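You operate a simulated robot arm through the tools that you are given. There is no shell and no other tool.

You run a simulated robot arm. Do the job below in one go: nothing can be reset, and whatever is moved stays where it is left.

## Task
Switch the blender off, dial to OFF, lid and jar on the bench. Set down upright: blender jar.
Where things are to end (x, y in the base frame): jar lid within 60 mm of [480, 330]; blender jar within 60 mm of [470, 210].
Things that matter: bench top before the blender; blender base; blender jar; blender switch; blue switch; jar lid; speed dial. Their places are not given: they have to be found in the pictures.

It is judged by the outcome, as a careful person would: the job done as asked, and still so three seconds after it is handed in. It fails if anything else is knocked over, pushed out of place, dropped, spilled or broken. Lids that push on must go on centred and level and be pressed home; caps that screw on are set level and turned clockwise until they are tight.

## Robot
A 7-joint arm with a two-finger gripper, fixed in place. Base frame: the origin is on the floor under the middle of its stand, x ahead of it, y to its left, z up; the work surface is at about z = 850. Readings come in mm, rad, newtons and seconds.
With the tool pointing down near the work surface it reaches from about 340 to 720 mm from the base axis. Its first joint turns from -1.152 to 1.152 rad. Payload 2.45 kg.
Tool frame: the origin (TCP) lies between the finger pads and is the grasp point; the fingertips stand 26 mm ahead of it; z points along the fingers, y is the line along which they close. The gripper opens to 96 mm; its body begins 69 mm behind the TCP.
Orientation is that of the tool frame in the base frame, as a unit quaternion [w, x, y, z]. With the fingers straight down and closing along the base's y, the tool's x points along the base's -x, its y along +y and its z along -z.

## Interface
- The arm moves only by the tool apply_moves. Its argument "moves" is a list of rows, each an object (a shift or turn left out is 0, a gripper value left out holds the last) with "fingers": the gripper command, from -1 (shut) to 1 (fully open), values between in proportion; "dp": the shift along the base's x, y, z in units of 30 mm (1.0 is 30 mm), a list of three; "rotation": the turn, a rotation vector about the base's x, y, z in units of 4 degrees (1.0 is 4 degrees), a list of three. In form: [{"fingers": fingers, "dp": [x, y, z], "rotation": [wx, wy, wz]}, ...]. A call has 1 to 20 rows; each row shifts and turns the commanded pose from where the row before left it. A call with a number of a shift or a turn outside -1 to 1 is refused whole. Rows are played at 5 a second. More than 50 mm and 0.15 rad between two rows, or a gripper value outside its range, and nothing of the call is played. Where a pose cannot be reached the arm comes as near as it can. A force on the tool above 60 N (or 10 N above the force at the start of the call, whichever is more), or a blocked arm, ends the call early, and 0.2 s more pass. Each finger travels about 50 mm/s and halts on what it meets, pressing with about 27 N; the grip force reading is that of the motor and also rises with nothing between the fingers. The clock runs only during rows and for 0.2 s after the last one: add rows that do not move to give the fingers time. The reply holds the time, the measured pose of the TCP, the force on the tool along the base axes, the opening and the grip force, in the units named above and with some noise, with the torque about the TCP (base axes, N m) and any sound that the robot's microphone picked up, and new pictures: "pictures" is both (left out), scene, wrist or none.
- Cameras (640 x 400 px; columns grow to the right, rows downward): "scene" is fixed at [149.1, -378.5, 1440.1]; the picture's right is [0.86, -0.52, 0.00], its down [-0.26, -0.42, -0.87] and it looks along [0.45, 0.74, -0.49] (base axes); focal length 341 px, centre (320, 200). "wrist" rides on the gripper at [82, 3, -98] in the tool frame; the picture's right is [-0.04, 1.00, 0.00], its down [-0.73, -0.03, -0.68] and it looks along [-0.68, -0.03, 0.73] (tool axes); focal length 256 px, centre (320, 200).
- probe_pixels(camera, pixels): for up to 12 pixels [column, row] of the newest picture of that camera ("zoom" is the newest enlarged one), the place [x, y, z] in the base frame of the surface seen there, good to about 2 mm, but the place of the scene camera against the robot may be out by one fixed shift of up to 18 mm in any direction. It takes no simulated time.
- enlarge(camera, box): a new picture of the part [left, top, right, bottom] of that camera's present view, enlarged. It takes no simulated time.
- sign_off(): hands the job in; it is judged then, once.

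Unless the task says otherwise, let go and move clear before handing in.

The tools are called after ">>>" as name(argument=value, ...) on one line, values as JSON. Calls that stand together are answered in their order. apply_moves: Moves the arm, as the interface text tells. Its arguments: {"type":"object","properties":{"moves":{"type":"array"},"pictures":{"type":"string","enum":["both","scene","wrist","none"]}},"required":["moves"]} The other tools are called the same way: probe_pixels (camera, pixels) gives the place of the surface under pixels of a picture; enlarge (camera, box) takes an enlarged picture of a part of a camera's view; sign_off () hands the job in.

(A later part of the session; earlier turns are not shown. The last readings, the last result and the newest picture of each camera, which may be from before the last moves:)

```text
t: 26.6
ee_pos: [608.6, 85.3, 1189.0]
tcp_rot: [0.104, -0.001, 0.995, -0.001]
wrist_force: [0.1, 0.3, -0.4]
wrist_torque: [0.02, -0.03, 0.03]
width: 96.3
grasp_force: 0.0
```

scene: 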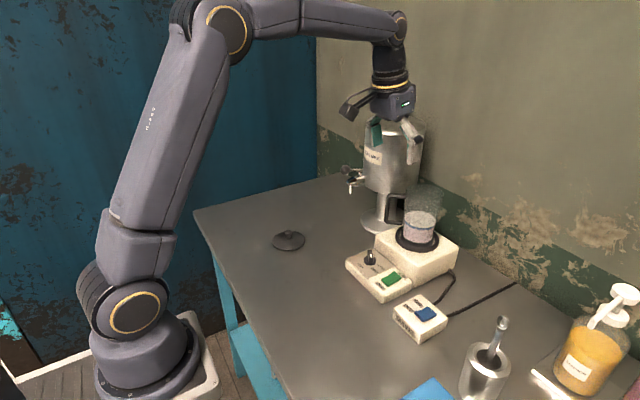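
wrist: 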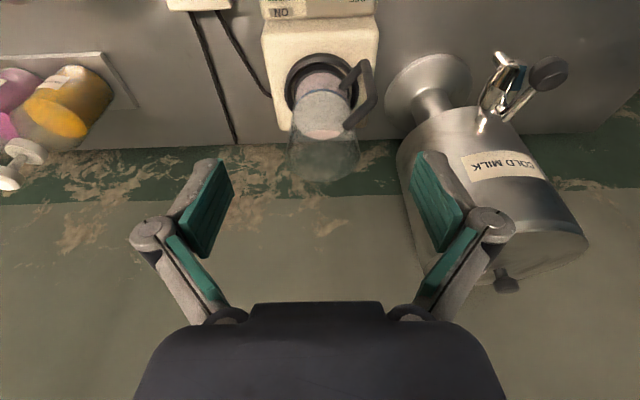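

>>> enlarge(camera="wrist", box=[255, 40, 395, 190])

>>> enlarge(camera="scene", box=[375, 165, 465, 265])

>>> probe_pixels(camera="wrist", pixels=[[290, 168], [360, 150], [325, 183], [325, 140], [325, 115], [296, 105], [350, 100], [372, 95], [363, 68], [350, 125], [300, 70], [289, 80]])

```text
2.67 times, centred on (325, 115) of wrist
```

zoom: 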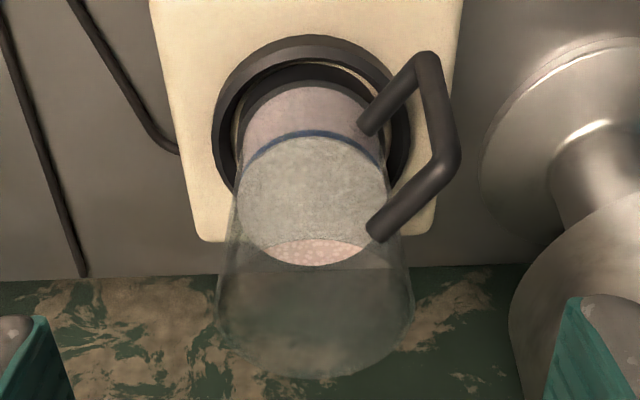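

```text
4.00 times, centred on (420, 215) of scene
```

zoom: 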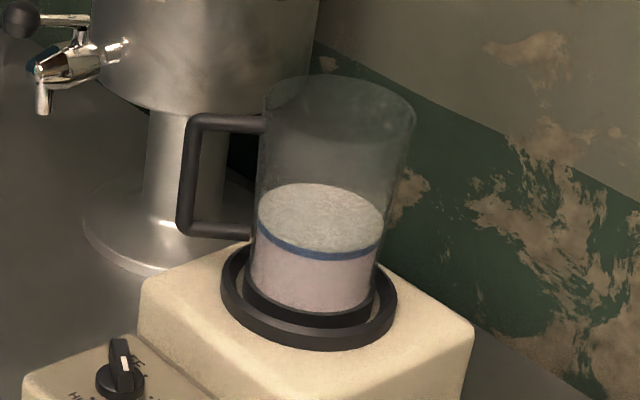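

```text
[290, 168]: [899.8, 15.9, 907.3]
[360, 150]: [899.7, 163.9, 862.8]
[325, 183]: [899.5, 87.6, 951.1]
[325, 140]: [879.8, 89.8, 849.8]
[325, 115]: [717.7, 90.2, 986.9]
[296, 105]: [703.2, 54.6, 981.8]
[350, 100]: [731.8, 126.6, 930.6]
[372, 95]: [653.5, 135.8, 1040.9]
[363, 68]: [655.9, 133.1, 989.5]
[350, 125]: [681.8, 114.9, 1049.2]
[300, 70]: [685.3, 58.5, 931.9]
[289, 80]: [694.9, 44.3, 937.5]
```

The glass tapers (rim ≈84 mm across at z≈1058, contents at z≈987), centred near (719, 85.5). I'll move above it with fingers fully open, keeping tips above the rim, and check the reach.

>>> apply_moves(moves=[{"fingers": 1, "dp": [0.92, 0, -0.6]}, {"dp": [0.92, 0, -0.65]}, {"dp": [0.92, 0, -0.65]}, {"dp": [0.92, 0.01, -0.65]}, {}, {}])

```text
t: 28.0
ee_pos: [717.9, 86.5, 1112.9]
tcp_rot: [0.104, -0.001, 0.995, 0.0]
wrist_force: [0.5, 0.2, -0.1]
wrist_torque: [0.01, -0.03, -0.01]
width: 96.0
grasp_force: 0.1
```

scene: 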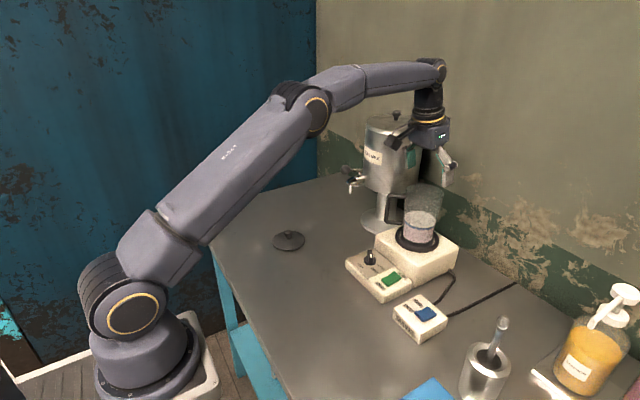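
wrist: 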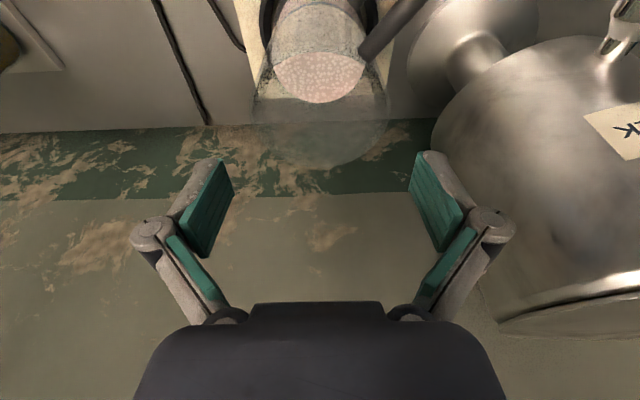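

Reached (717.9, 86.5, 1112.9). I'll zoom to verify the rim's left/right edges relative to the fingertips before descending.

>>> enlarge(camera="wrist", box=[200, 40, 440, 200])

>>> enlarge(camera="scene", box=[375, 120, 475, 260])

```text
2.50 times, centred on (320, 120) of wrist
```

zoom: 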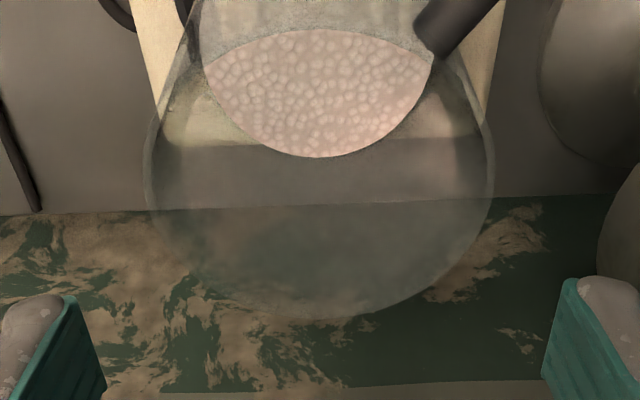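

```text
2.86 times, centred on (425, 190) of scene
```

zoom: 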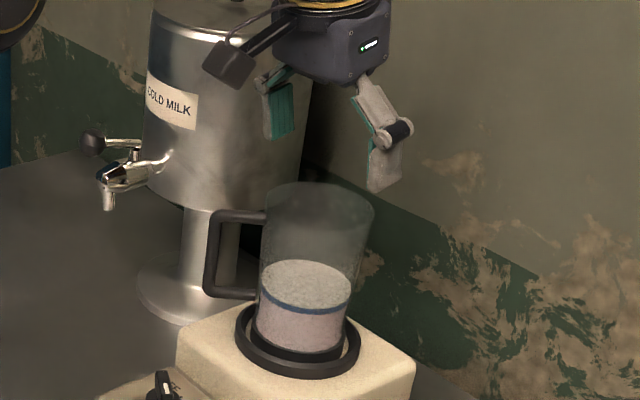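

The rim is centred between the fingertips to within ~1 mm with ~5 mm clearance each side. I'll descend partway past the rim and check forces.

>>> apply_moves(moves=[{"fingers": 1, "dp": [0.04, 0, -0.6]}, {"dp": [0, 0, -0.6]}, {"dp": [0, 0, -0.4]}, {"dp": [0, 0, -0.3]}, {}])

>>> enlarge(camera="scene", box=[375, 120, 475, 260])

```text
t: 29.2
ee_pos: [719.9, 86.4, 1055.7]
tcp_rot: [0.104, 0.001, 0.995, 0.0]
wrist_force: [0.8, 0.1, -1.6]
wrist_torque: [0.02, -0.01, 0.02]
width: 96.1
grasp_force: 0.1
```

scene: 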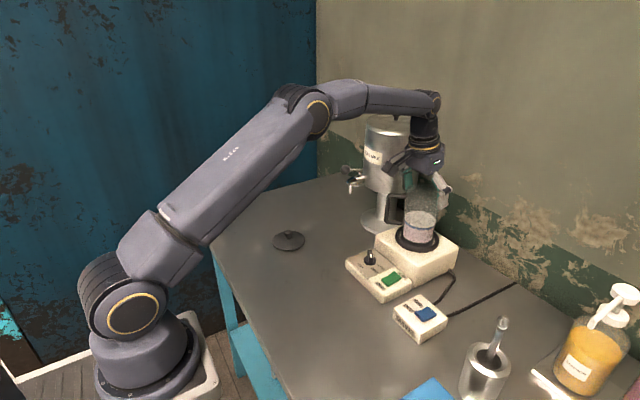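
wrist: 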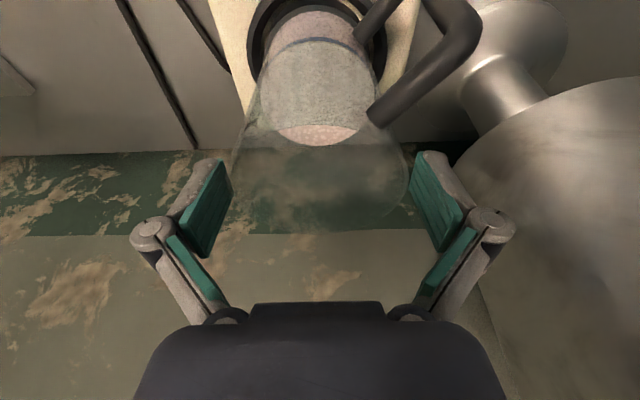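

```text
2.86 times, centred on (425, 190) of scene
```

zoom: 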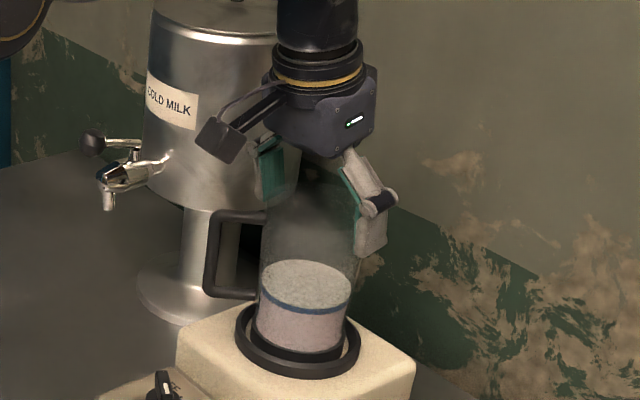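

No contact, and the fingers straddle the glass evenly (edges 233 and 410, jar 235–410). I'll descend another 30 mm and then close gently.

>>> apply_moves(moves=[{"fingers": 1, "dp": [0, 0, -0.35]}, {"dp": [-0.02, 0, -0.35]}, {"dp": [0, 0, -0.32]}, {}, {}])

>>> enlarge(camera="scene", box=[375, 120, 475, 260])

```text
t: 30.4
ee_pos: [719.2, 86.1, 1026.3]
tcp_rot: [0.105, 0.0, 0.995, 0.0]
wrist_force: [-0.4, 0.1, 0.6]
wrist_torque: [0.06, -0.04, 0.0]
width: 96.0
grasp_force: 0.1
```

scene: 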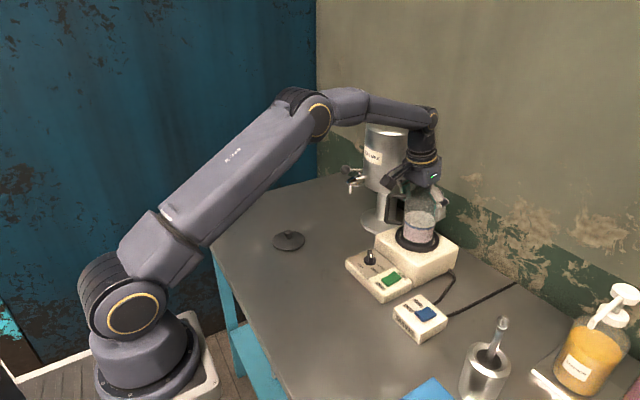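
wrist: 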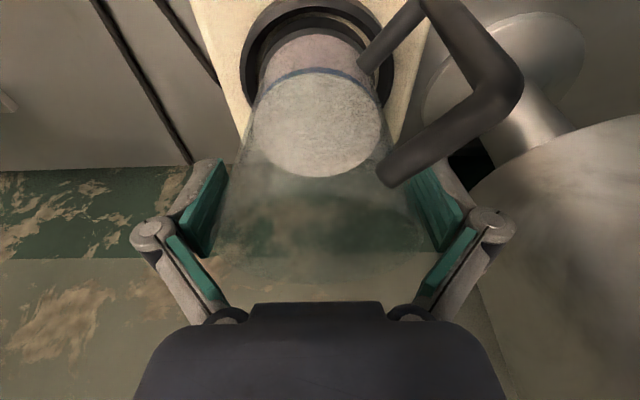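

```text
2.86 times, centred on (425, 190) of scene
```

zoom: 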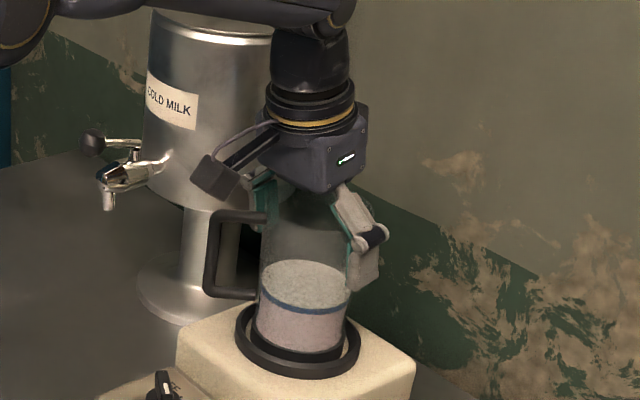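

Positioned with no contact (width 96, forces ~0). Closing on the glass now.

>>> apply_moves(moves=[{"fingers": 0.8}, {"fingers": 0.6}, {"fingers": -1}, {}, {}, {}])

```text
t: 31.8
ee_pos: [718.6, 86.7, 1025.7]
tcp_rot: [0.105, 0.001, 0.994, 0.0]
wrist_force: [0.5, -2.6, 5.0]
wrist_torque: [-0.15, 0.15, 0.04]
width: 82.5
grasp_force: 27.4
```

scene: 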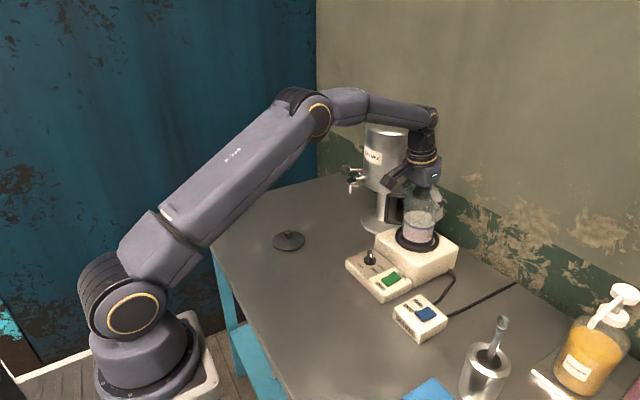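
wrist: 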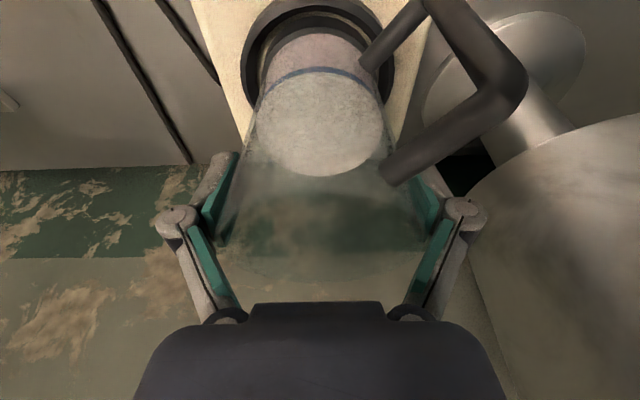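

Gripped at 82.5 mm with 27 N. I'll lift slowly and check that the jar follows and the load looks right.

>>> apply_moves(moves=[{"fingers": -1, "dp": [0, 0, 0.1]}, {"dp": [0, 0, 0.1]}, {"dp": [0, 0, 0.15]}, {"dp": [0, 0, 0.15]}, {"dp": [0, 0, 0.2]}, {}])

>>> enlarge(camera="scene", box=[375, 120, 475, 260])

```text
t: 33.2
ee_pos: [718.0, 85.9, 1046.6]
tcp_rot: [0.104, 0.0, 0.995, 0.001]
wrist_force: [-0.7, 0.6, -3.2]
wrist_torque: [0.0, 0.02, -0.01]
width: 82.5
grasp_force: 26.9
```

scene: 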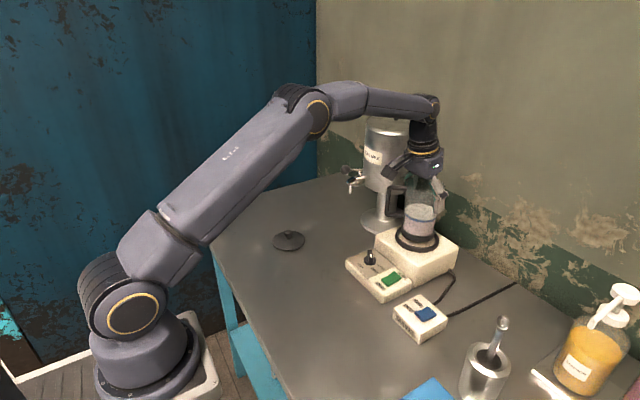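
wrist: 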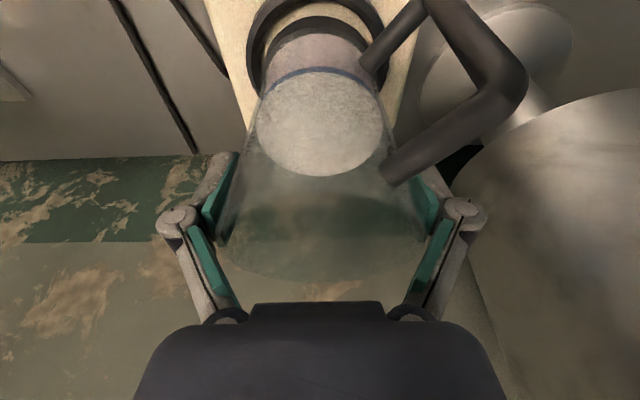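

```text
2.86 times, centred on (425, 190) of scene
```

zoom: 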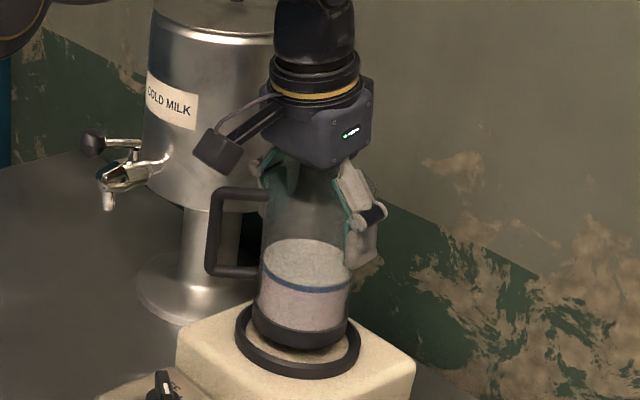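

The jar follows cleanly and is level (dark foot visible just above the ring). I'll keep lifting clear, then carry it slowly back and across toward (470, 205).

>>> apply_moves(moves=[{"fingers": -1, "dp": [0, 0, 0.3]}, {"dp": [0, 0, 0.4]}, {"dp": [0, 0, 0.4]}, {"dp": [-0.2, 0, 0.2]}, {"dp": [-0.4, 0, 0]}, {"dp": [-0.6, 0, 0]}, {"dp": [-0.7, 0, 0]}, {"dp": [-0.7, 0, 0]}, {"dp": [-0.7, 0, 0]}, {"dp": [-0.7, 0.2, 0]}, {"dp": [-0.7, 0.4, 0]}, {"dp": [-0.7, 0.5, 0]}, {"dp": [-0.7, 0.5, 0]}, {"dp": [-0.7, 0.5, 0]}, {"dp": [-0.6, 0.5, 0]}, {"dp": [-0.4, 0.5, 0]}, {"dp": [-0.2, 0.4, 0]}, {"dp": [-0.1, 0.3, 0]}, {}])

```text
t: 37.2
ee_pos: [476.9, 201.9, 1085.5]
tcp_rot: [0.104, -0.001, 0.995, 0.0]
wrist_force: [0.1, 0.3, -3.2]
wrist_torque: [0.01, -0.05, -0.02]
width: 82.5
grasp_force: 26.9
```

scene: 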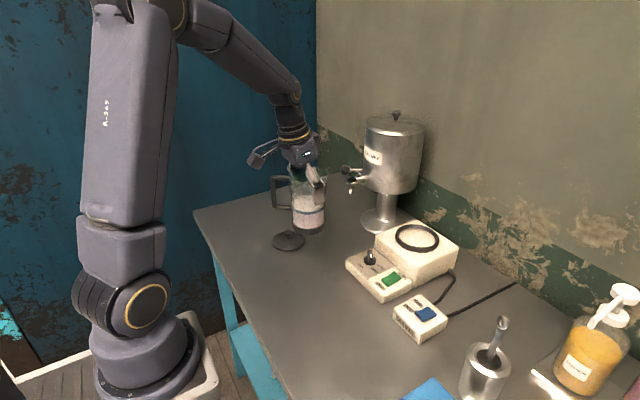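
wrist: 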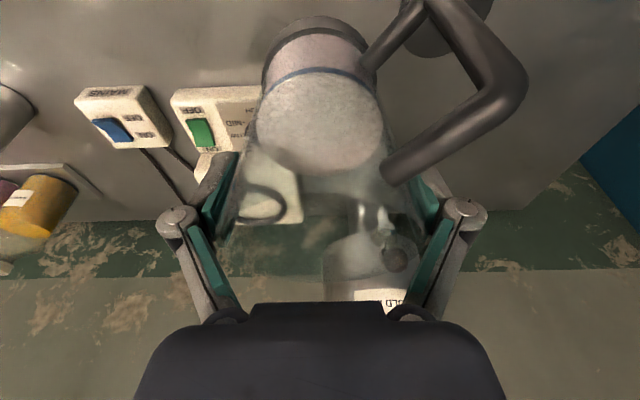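

The jar is over the bench near (477, 202). I'll zoom on it to measure its foot height and check levelness before lowering.

>>> enlarge(camera="scene", box=[240, 130, 350, 260])

>>> probe_pixels(camera="wrist", pixels=[[320, 22], [272, 60], [320, 40], [320, 100], [420, 10], [500, 90], [330, 20]])

>>> probe_pixels(camera="scene", pixels=[[309, 230], [309, 232], [295, 224], [323, 222], [309, 215], [275, 190], [275, 207], [288, 240], [276, 242], [302, 242], [289, 234]])

```text
3.08 times, centred on (295, 195) of scene
```

zoom: 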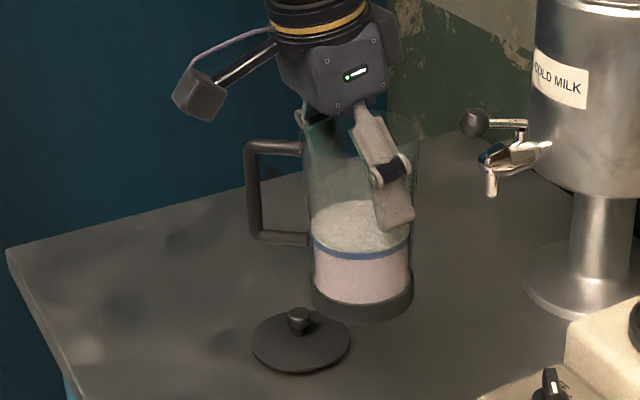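

```text
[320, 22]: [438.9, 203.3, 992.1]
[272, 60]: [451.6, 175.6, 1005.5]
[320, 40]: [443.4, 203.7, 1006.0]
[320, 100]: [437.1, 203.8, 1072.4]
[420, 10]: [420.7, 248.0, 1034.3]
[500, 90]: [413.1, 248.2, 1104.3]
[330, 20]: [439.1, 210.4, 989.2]
```

```text
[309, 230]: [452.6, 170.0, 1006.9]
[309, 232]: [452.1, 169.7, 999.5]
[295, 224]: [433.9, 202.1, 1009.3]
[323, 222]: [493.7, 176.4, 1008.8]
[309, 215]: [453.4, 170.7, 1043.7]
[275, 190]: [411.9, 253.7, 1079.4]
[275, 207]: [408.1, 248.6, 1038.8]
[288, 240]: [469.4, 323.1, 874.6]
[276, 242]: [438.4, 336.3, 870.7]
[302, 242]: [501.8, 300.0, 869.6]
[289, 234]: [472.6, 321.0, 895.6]
```

The foot is at z≈988, so it needs about 139 mm of descent (TCP ≈ 946). The lid is well away. Lowering now, finishing with small steps.

>>> apply_moves(moves=[{"fingers": -1, "dp": [-0.1, 0.05, -0.4]}, {"dp": [-0.1, 0.05, -0.7]}, {"dp": [0, 0, -0.8]}, {"dp": [0, 0, -0.8]}, {"dp": [0, 0, -0.7]}, {"dp": [0, 0, -0.5]}, {"dp": [0, 0, -0.3]}, {}])

```text
t: 39.0
ee_pos: [469.5, 203.6, 958.9]
tcp_rot: [0.104, 0.001, 0.995, 0.0]
wrist_force: [0.4, -0.2, -3.8]
wrist_torque: [-0.01, -0.02, 0.0]
width: 82.4
grasp_force: 27.4
```

scene: 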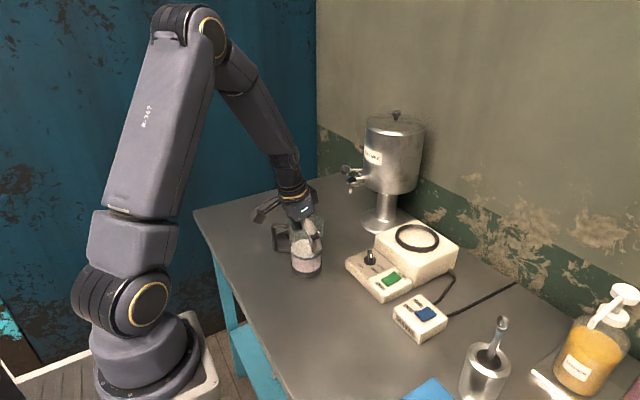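
wrist: 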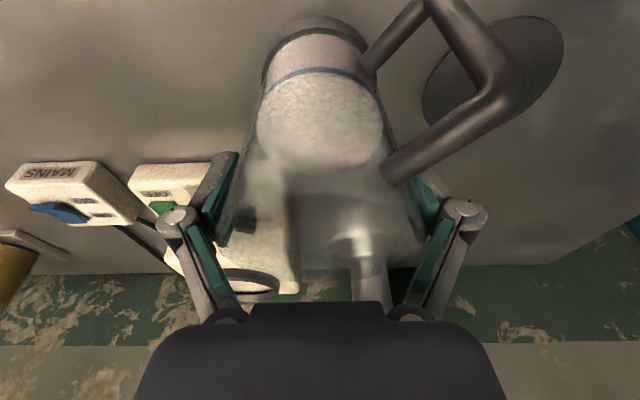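

About 12 mm left to the bench. Stepping down gently.

>>> apply_moves(moves=[{"fingers": -1, "dp": [0, 0, -0.2]}, {"dp": [0, 0, -0.08]}, {"dp": [0, 0, -0.05]}, {"dp": [0, 0, -0.05]}, {}], pictures="none")

```text
t: 40.2
ee_pos: [470.8, 203.8, 949.5]
tcp_rot: [0.106, 0.0, 0.994, 0.001]
wrist_force: [-0.9, 2.9, 17.0]
wrist_torque: [-0.16, -0.07, 0.19]
width: 82.5
grasp_force: 27.3
```

Contact: +17 N at TCP z≈949.5. I'll ease up ~1 mm and open the fingers slowly.

>>> apply_moves(moves=[{"fingers": -1, "dp": [0, 0, 0.03]}, {"fingers": 0.75}, {"fingers": 0.85}, {"fingers": 1}, {}, {}])

>>> enlarge(camera="scene", box=[250, 180, 360, 290])

```text
t: 41.6
ee_pos: [469.7, 203.9, 949.5]
tcp_rot: [0.104, 0.0, 0.995, 0.0]
wrist_force: [-0.4, -1.1, -0.2]
wrist_torque: [0.02, -0.03, -0.01]
width: 96.0
grasp_force: 0.0
```

scene: 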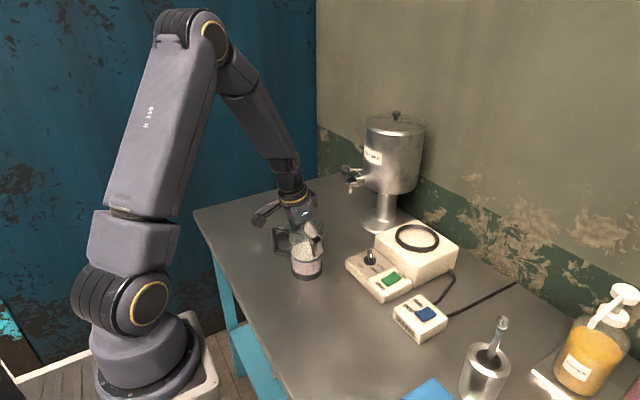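
wrist: 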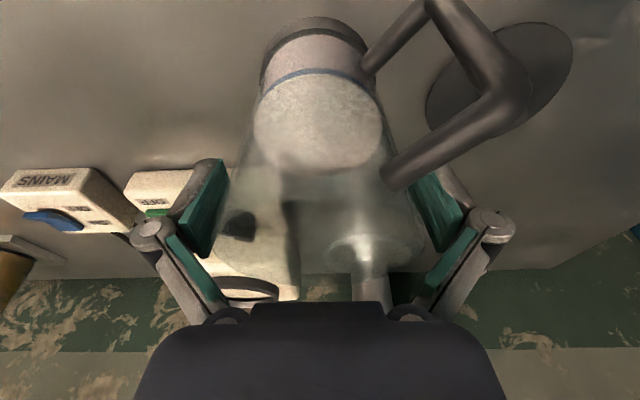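

```text
3.64 times, centred on (305, 235) of scene
```

zoom: 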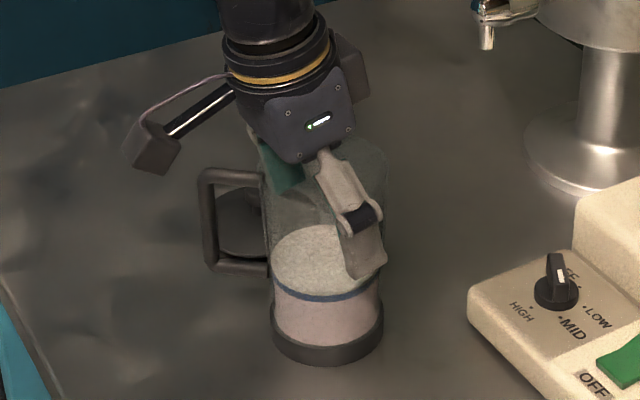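

The jar stands upright on the bench, released with no load. I'll retreat straight up, slowly at first.

>>> apply_moves(moves=[{"fingers": 1, "dp": [0, 0, 0.2]}, {"dp": [0, 0, 0.4]}, {"dp": [0, 0, 0.6]}, {"dp": [0, 0, 0.8]}, {"dp": [0, 0, 0.9]}, {"dp": [0, 0, 0.9]}, {"dp": [0, 0, 0.9]}, {}])

```text
t: 43.4
ee_pos: [470.4, 203.2, 1091.4]
tcp_rot: [0.105, 0.0, 0.995, 0.001]
wrist_force: [0.0, 0.1, 0.4]
wrist_torque: [-0.02, -0.01, 0.0]
width: 96.2
grasp_force: 0.1
```

scene: 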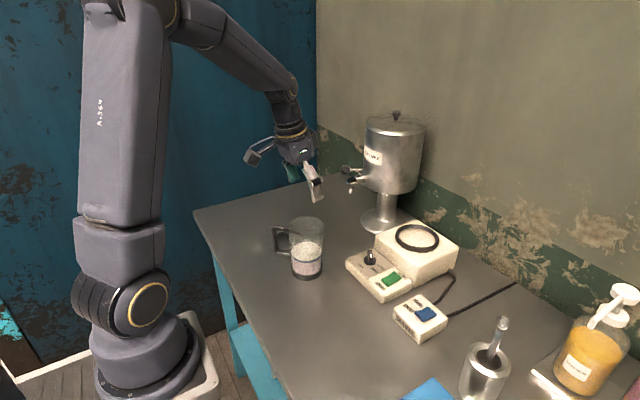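
wrist: 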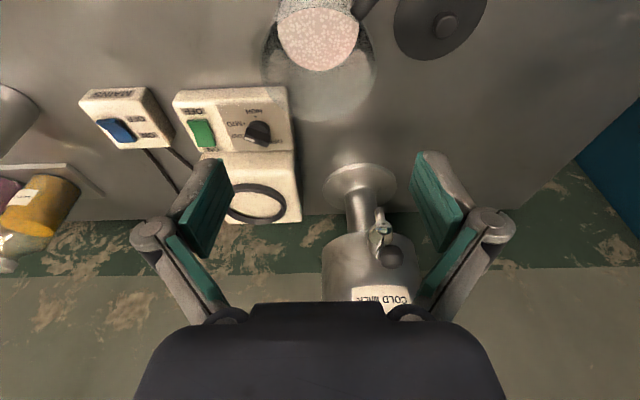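

Jar, lid and blender base all look undisturbed. Next is the dial: I'll move above the knob (600.5, 116), level the tool to vertical and start turning the wrist toward the bar's gripping angle (−120° about z).

>>> apply_moves(moves=[{"fingers": -0.2, "dp": [0.87, -0.58, 0]}, {"dp": [0.87, -0.58, 0]}, {"dp": [0.87, -0.58, -0.5], "rotation": [0, 1, 0]}, {"dp": [0.87, -0.58, -0.5], "rotation": [0, 1, 0]}, {"dp": [0.86, -0.58, -0.6], "rotation": [0, 1, 0]}, {"rotation": [0, 0, -1]}, {"rotation": [0, 0, -1]}, {"rotation": [0, 0, -1]}, {"rotation": [0, 0, -1]}, {"rotation": [0, 0, -1]}, {"rotation": [0, 0, -1]}, {"rotation": [0, 0, -1]}, {"rotation": [0, 0, -1]}, {"rotation": [0, 0, -1]}, {"rotation": [0, 0, -1]}, {"rotation": [0, 0, -1]}, {"rotation": [0, 0, -1]}, {"rotation": [0, 0, -1]}, {"rotation": [0, 0, -1]}, {"rotation": [0, 0, -1]}])

```text
t: 47.6
ee_pos: [599.4, 115.6, 1042.1]
tcp_rot: [0.0, 0.501, 0.866, 0.0]
wrist_force: [0.1, -1.0, 0.0]
wrist_torque: [0.0, -0.03, 0.0]
width: 38.7
grasp_force: 0.0
```

scene: 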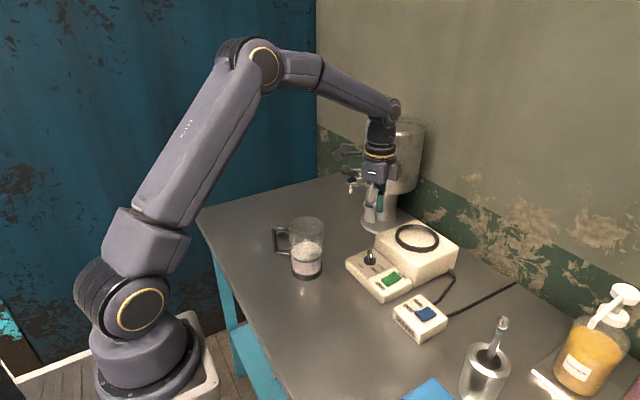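
wrist: 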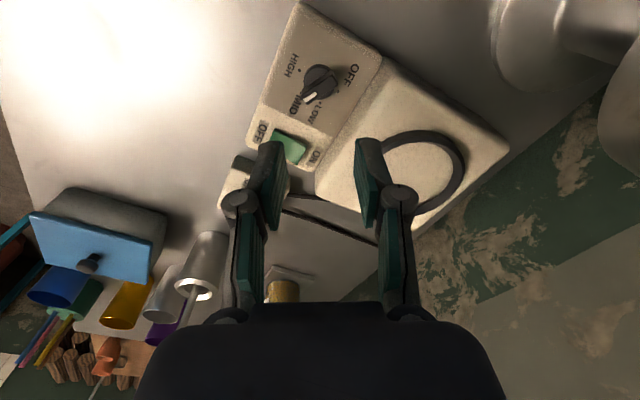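

−60° reached, and from here the dial is fully visible at (320,85) with its mark at MID. I'll zoom to confirm and re-measure the knob.

>>> enlarge(camera="wrist", box=[240, 20, 400, 180])

```text
2.50 times, centred on (320, 100) of wrist
```

zoom: 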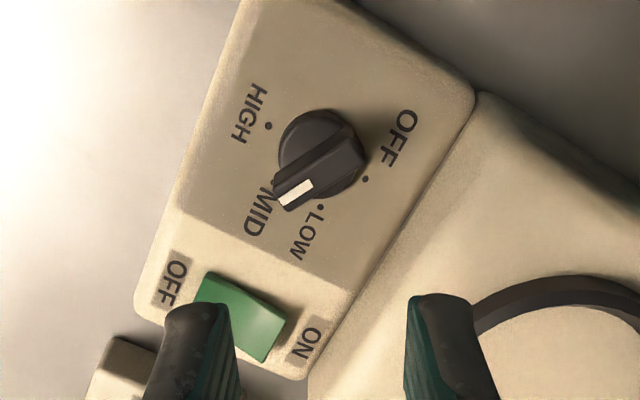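

>>> probe_pixels(camera="zoom", pixels=[[269, 126], [319, 207], [365, 179], [283, 190], [297, 205], [340, 140], [355, 155], [295, 191], [285, 150], [345, 178], [325, 165], [310, 165]])

>>> probe_pixels(camera="zoom", pixels=[[330, 137], [364, 163], [300, 208], [274, 186], [318, 172], [280, 185], [348, 150], [350, 185], [320, 115], [210, 290], [250, 300], [275, 330]])

```text
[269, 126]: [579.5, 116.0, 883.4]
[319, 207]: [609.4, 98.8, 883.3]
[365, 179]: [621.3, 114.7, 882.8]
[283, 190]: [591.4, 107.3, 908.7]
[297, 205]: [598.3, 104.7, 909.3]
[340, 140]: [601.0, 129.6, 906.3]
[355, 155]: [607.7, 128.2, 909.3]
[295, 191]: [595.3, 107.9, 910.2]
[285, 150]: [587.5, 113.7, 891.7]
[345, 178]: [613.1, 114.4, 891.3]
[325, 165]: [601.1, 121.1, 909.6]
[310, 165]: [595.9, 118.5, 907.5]
```

```text
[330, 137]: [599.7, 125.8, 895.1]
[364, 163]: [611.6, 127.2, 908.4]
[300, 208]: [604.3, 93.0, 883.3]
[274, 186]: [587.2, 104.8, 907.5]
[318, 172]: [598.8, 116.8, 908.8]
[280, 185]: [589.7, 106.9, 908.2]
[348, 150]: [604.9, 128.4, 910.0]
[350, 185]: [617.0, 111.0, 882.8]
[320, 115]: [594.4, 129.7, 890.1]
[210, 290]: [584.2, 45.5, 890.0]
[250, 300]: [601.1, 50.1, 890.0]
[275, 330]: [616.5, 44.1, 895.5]
```

The bar runs at ~60°, centre (600.3, 116), and OFF's dot is at 0° (+x). I'll finish the wrist turn to −120° so the fingers close across the bar.

>>> apply_moves(moves=[{"fingers": -0.2, "rotation": [0, 0, -1]}, {"rotation": [0, 0, -1]}, {"rotation": [0, 0, -1]}, {"rotation": [0, 0, -1]}, {"rotation": [0, 0, -1]}, {"rotation": [0, 0, -1]}, {"rotation": [0, 0, -1]}, {"rotation": [0, 0, -1]}, {"rotation": [0, 0, -1]}, {"rotation": [0, 0, -1]}, {"rotation": [0, 0, -1]}, {"rotation": [0, 0, -1]}, {"rotation": [0, 0, -1]}, {"rotation": [0, 0, -1]}, {"rotation": [0, 0, -1]}, {}])

```text
t: 51.0
ee_pos: [599.3, 115.8, 1042.6]
tcp_rot: [0.0, 0.866, 0.5, 0.0]
wrist_force: [0.1, 0.5, 0.3]
wrist_torque: [-0.04, 0.01, 0.0]
width: 38.5
grasp_force: 0.0
```

scene: 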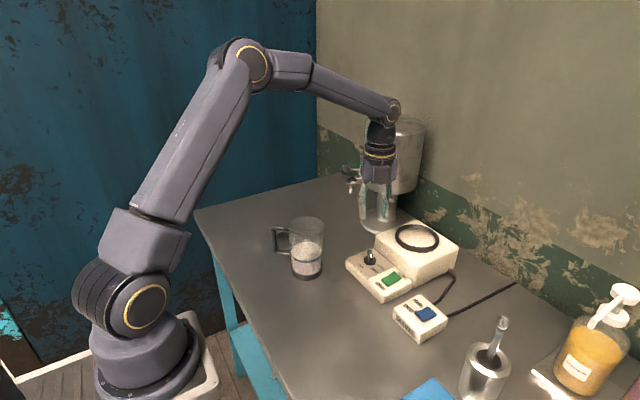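
wrist: 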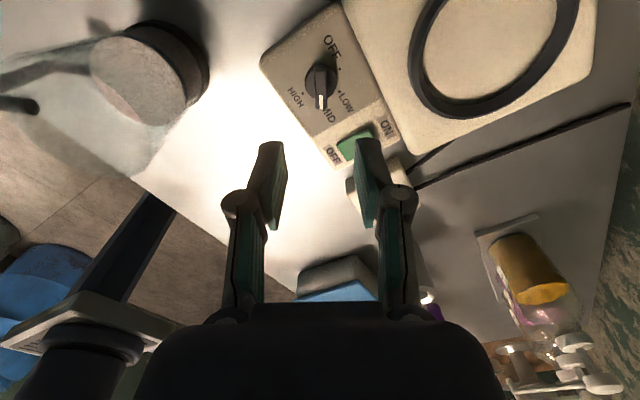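

The closing line now lies across the bar (bar vertical in the wrist view at (320,85)). I'll narrow to ~30 mm and descend to just above the knob for a check.

>>> apply_moves(moves=[{"fingers": -0.375, "dp": [0.03, 0.01, -0.9]}, {"dp": [0, 0, -0.9]}, {"dp": [0, 0, -0.9]}, {"dp": [0, 0, -0.3]}, {}])

>>> enlarge(camera="wrist", box=[220, 60, 420, 240])

>>> enlarge(camera="scene", box=[330, 190, 430, 300])

```text
t: 52.2
ee_pos: [600.0, 117.5, 951.3]
tcp_rot: [0.001, 0.866, 0.5, 0.0]
wrist_force: [1.1, -0.6, 0.6]
wrist_torque: [-0.04, -0.01, -0.02]
width: 30.0
grasp_force: 0.1
```

scene: 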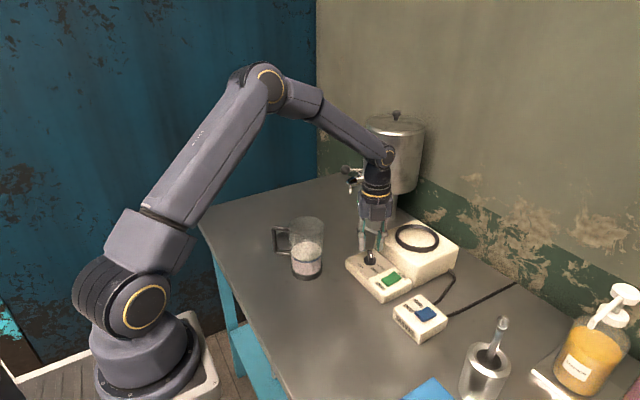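
wrist: 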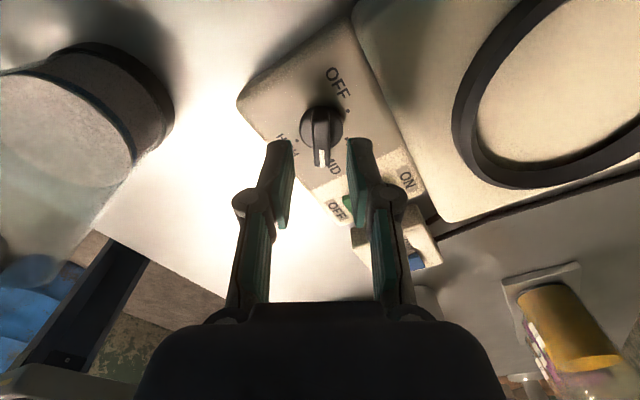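

```text
2.22 times, centred on (320, 150) of wrist
```

zoom: 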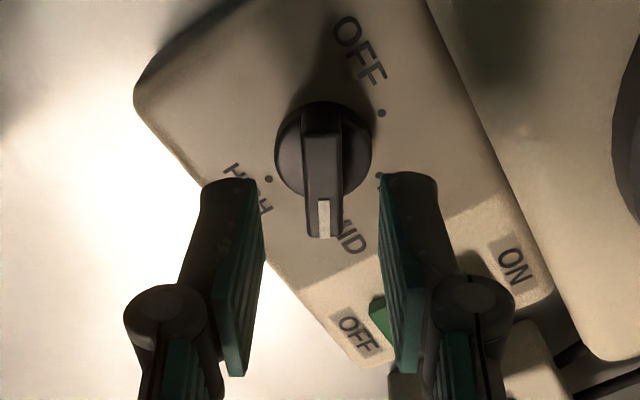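

```text
3.64 times, centred on (380, 245) of scene
```

zoom: 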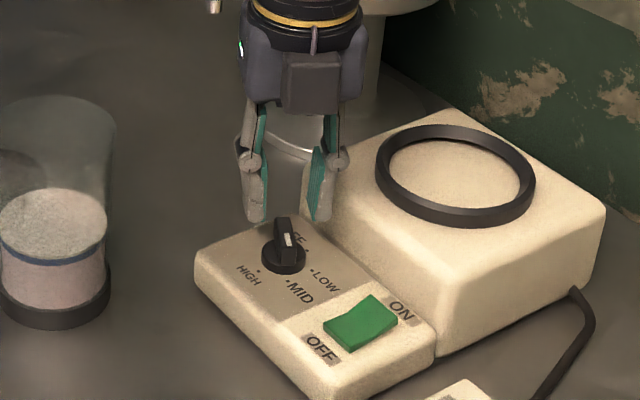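

Well aligned: the bar at zoom x≈322 is midway between the fingertips (263/380). Descending to TCP z≈921 so the tips stay just above the knob's disc, then closing.

>>> apply_moves(moves=[{"fingers": -0.375, "dp": [0, 0, -0.4]}, {"dp": [0, 0, -0.4]}, {"dp": [0, 0, -0.2]}, {}, {}])

>>> enlarge(camera="scene", box=[340, 220, 420, 300])

```text
t: 53.4
ee_pos: [601.1, 117.1, 921.2]
tcp_rot: [0.0, 0.866, 0.5, 0.0]
wrist_force: [0.6, -1.3, 0.5]
wrist_torque: [0.01, 0.03, 0.03]
width: 30.1
grasp_force: 0.0
```

scene: 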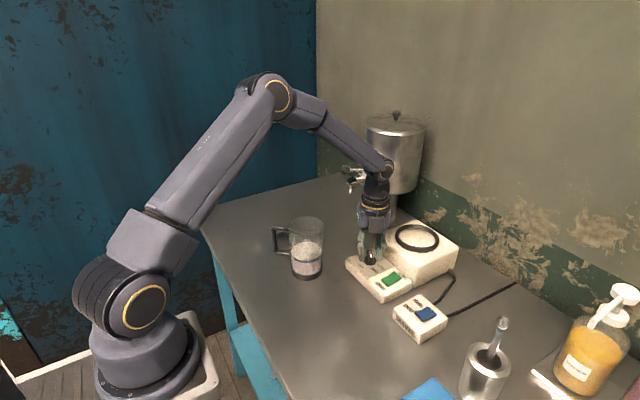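
wrist: 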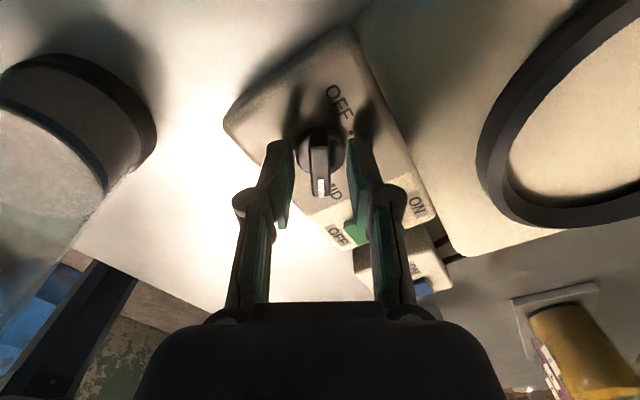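

```text
5.00 times, centred on (380, 260) of scene
```

zoom: 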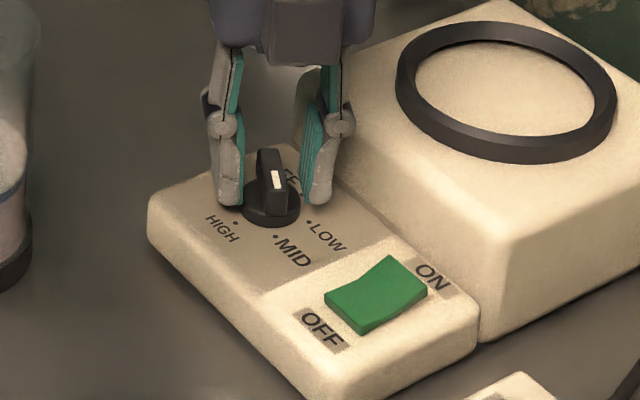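

The tips straddle the bar just above the disc. Closing on it now.

>>> apply_moves(moves=[{"fingers": -0.55}, {"fingers": -0.7}, {"fingers": -1}, {}, {}])

```text
t: 54.6
ee_pos: [601.5, 116.8, 921.3]
tcp_rot: [0.0, 0.866, 0.5, 0.001]
wrist_force: [1.0, 0.2, -0.6]
wrist_torque: [-0.02, 0.0, -0.01]
width: 11.0
grasp_force: 37.7
```

scene: 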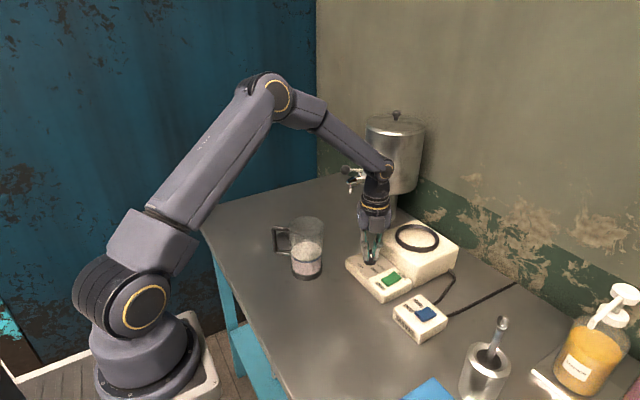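
wrist: 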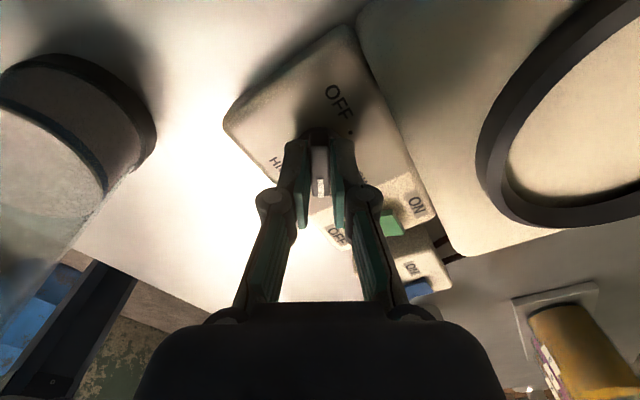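

Bar gripped at 11.0 mm with low side forces. I'll turn CCW 20° first and watch the torque.

>>> apply_moves(moves=[{"fingers": -1, "rotation": [0, 0, 1]}, {"rotation": [0, 0, 1]}, {"rotation": [0, 0, 1]}, {"rotation": [0, 0, 1]}, {"rotation": [0, 0, 1]}, {}])

>>> enlarge(camera="scene", box=[340, 220, 460, 320])

```text
t: 56.0
ee_pos: [601.4, 117.0, 921.3]
tcp_rot: [-0.001, 0.765, 0.644, -0.001]
wrist_force: [-5.9, -1.0, 2.0]
wrist_torque: [-0.5, 0.24, -0.03]
width: 11.0
grasp_force: 37.4
```

scene: 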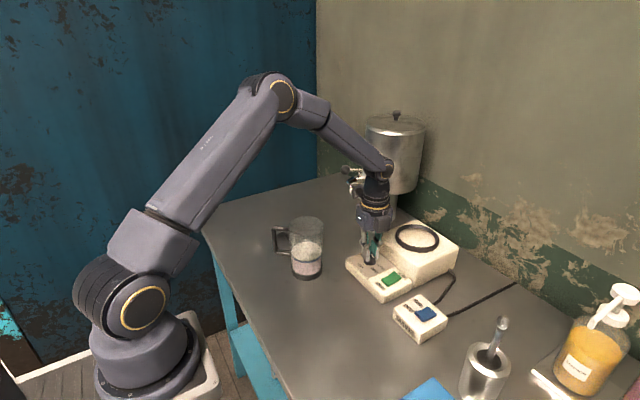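
wrist: 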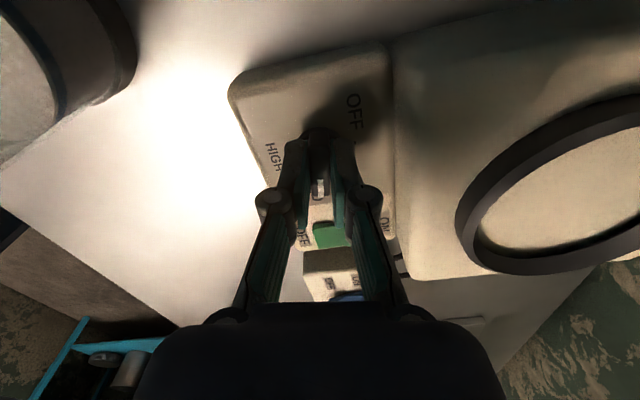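

```text
4.00 times, centred on (400, 270) of scene
```

zoom: 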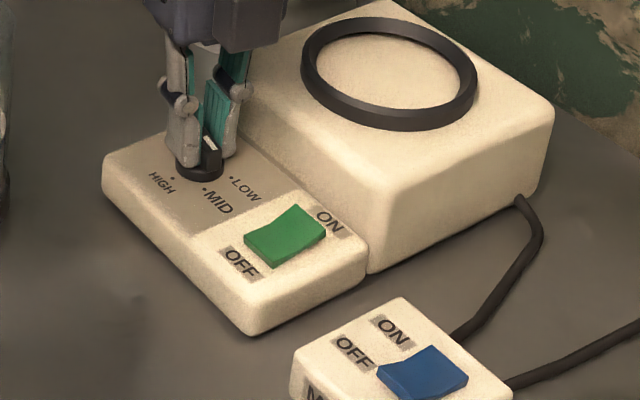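

The knob is turning with it (bar rotated in the zoom, only −6 N of side force). I'll centre by ~1 mm and continue another 40°.

>>> apply_moves(moves=[{"fingers": -1, "dp": [-0.025, -0.02, 0], "rotation": [0, 0, 1]}, {"rotation": [0, 0, 1]}, {"rotation": [0, 0, 1]}, {"rotation": [0, 0, 1]}, {"rotation": [0, 0, 1]}, {"rotation": [0, 0, 1]}, {"rotation": [0, 0, 1]}, {"rotation": [0, 0, 1]}, {"rotation": [0, 0, 1]}, {"rotation": [0, 0, 1]}, {}])

```text
t: 58.4
ee_pos: [600.0, 116.9, 921.4]
tcp_rot: [-0.002, 0.499, 0.867, -0.001]
wrist_force: [-20.1, 6.5, 4.4]
wrist_torque: [-0.22, 0.2, -0.02]
width: 10.9
grasp_force: 37.7
```

scene: 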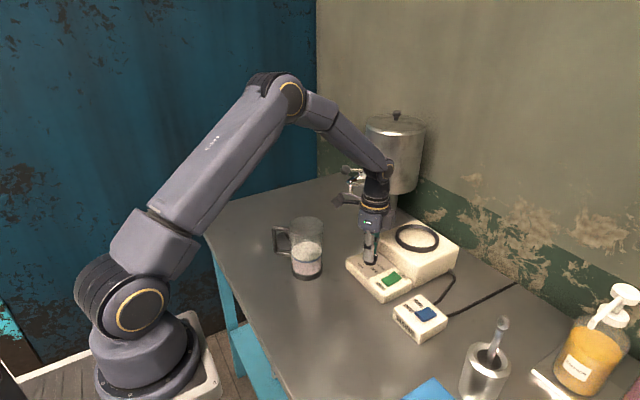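
wrist: 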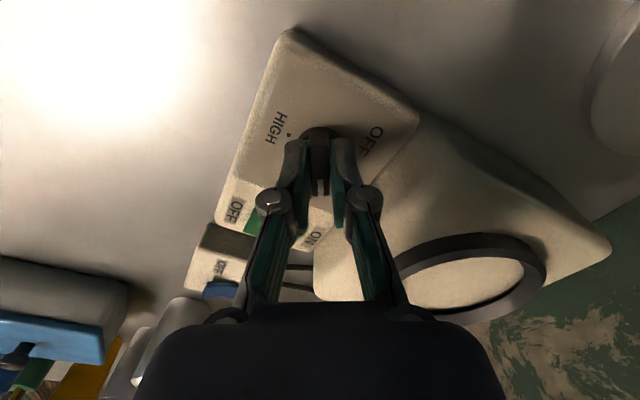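

Side force has built up to −20 N, so I'll release here (bar now ~at LOW) to relax, check nothing shifted, then regrasp centred.

>>> apply_moves(moves=[{"fingers": -0.4}, {}, {}])

>>> enlarge(camera="scene", box=[345, 238, 415, 283])

```text
t: 59.2
ee_pos: [601.4, 116.0, 922.6]
tcp_rot: [-0.001, 0.501, 0.866, -0.001]
wrist_force: [-0.4, -0.1, 0.6]
wrist_torque: [-0.01, 0.0, -0.03]
width: 28.7
grasp_force: 0.1
```

scene: 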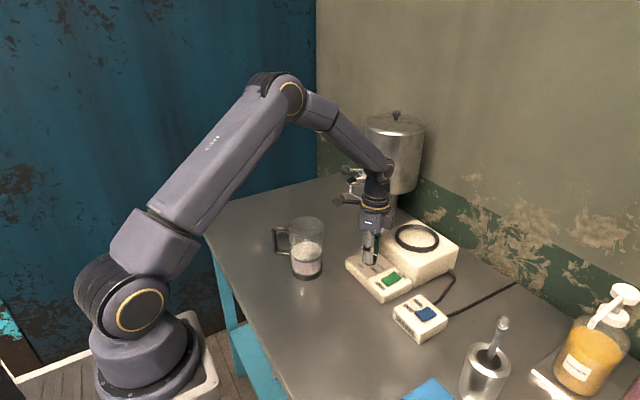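
wrist: 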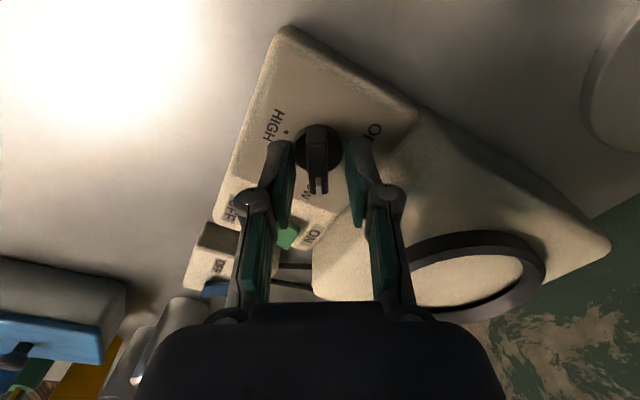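

```text
8.89 times, centred on (380, 260) of scene
```

zoom: 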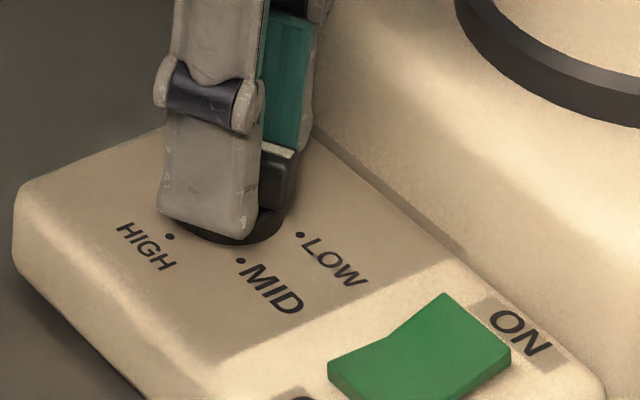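

The panel dots are at exactly the same pixels as before, so the base hasn't shifted. I'll recentre ~1 mm in −x, regrasp, and turn 28° more.

>>> apply_moves(moves=[{"fingers": -0.4, "dp": [-0.03, -0.01, 0]}, {"fingers": -0.6}, {"fingers": -1}, {}, {}, {"rotation": [0, 0, 1]}, {"rotation": [0, 0, 1]}, {"rotation": [0, 0, 1]}, {"rotation": [0, 0, 1]}, {"rotation": [0, 0, 1]}, {"rotation": [0, 0, 1]}, {"rotation": [0, 0, 1]}, {}])

```text
t: 62.0
ee_pos: [600.1, 116.2, 921.1]
tcp_rot: [0.001, 0.275, 0.961, 0.0]
wrist_force: [-0.9, -3.1, 7.6]
wrist_torque: [0.44, 0.85, 0.01]
width: 10.9
grasp_force: 38.2
```

scene: 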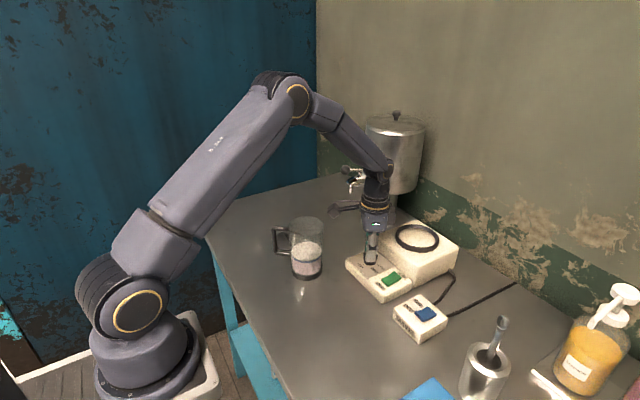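
wrist: 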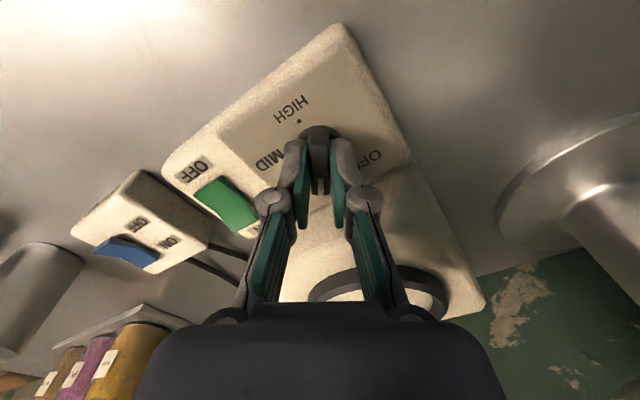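

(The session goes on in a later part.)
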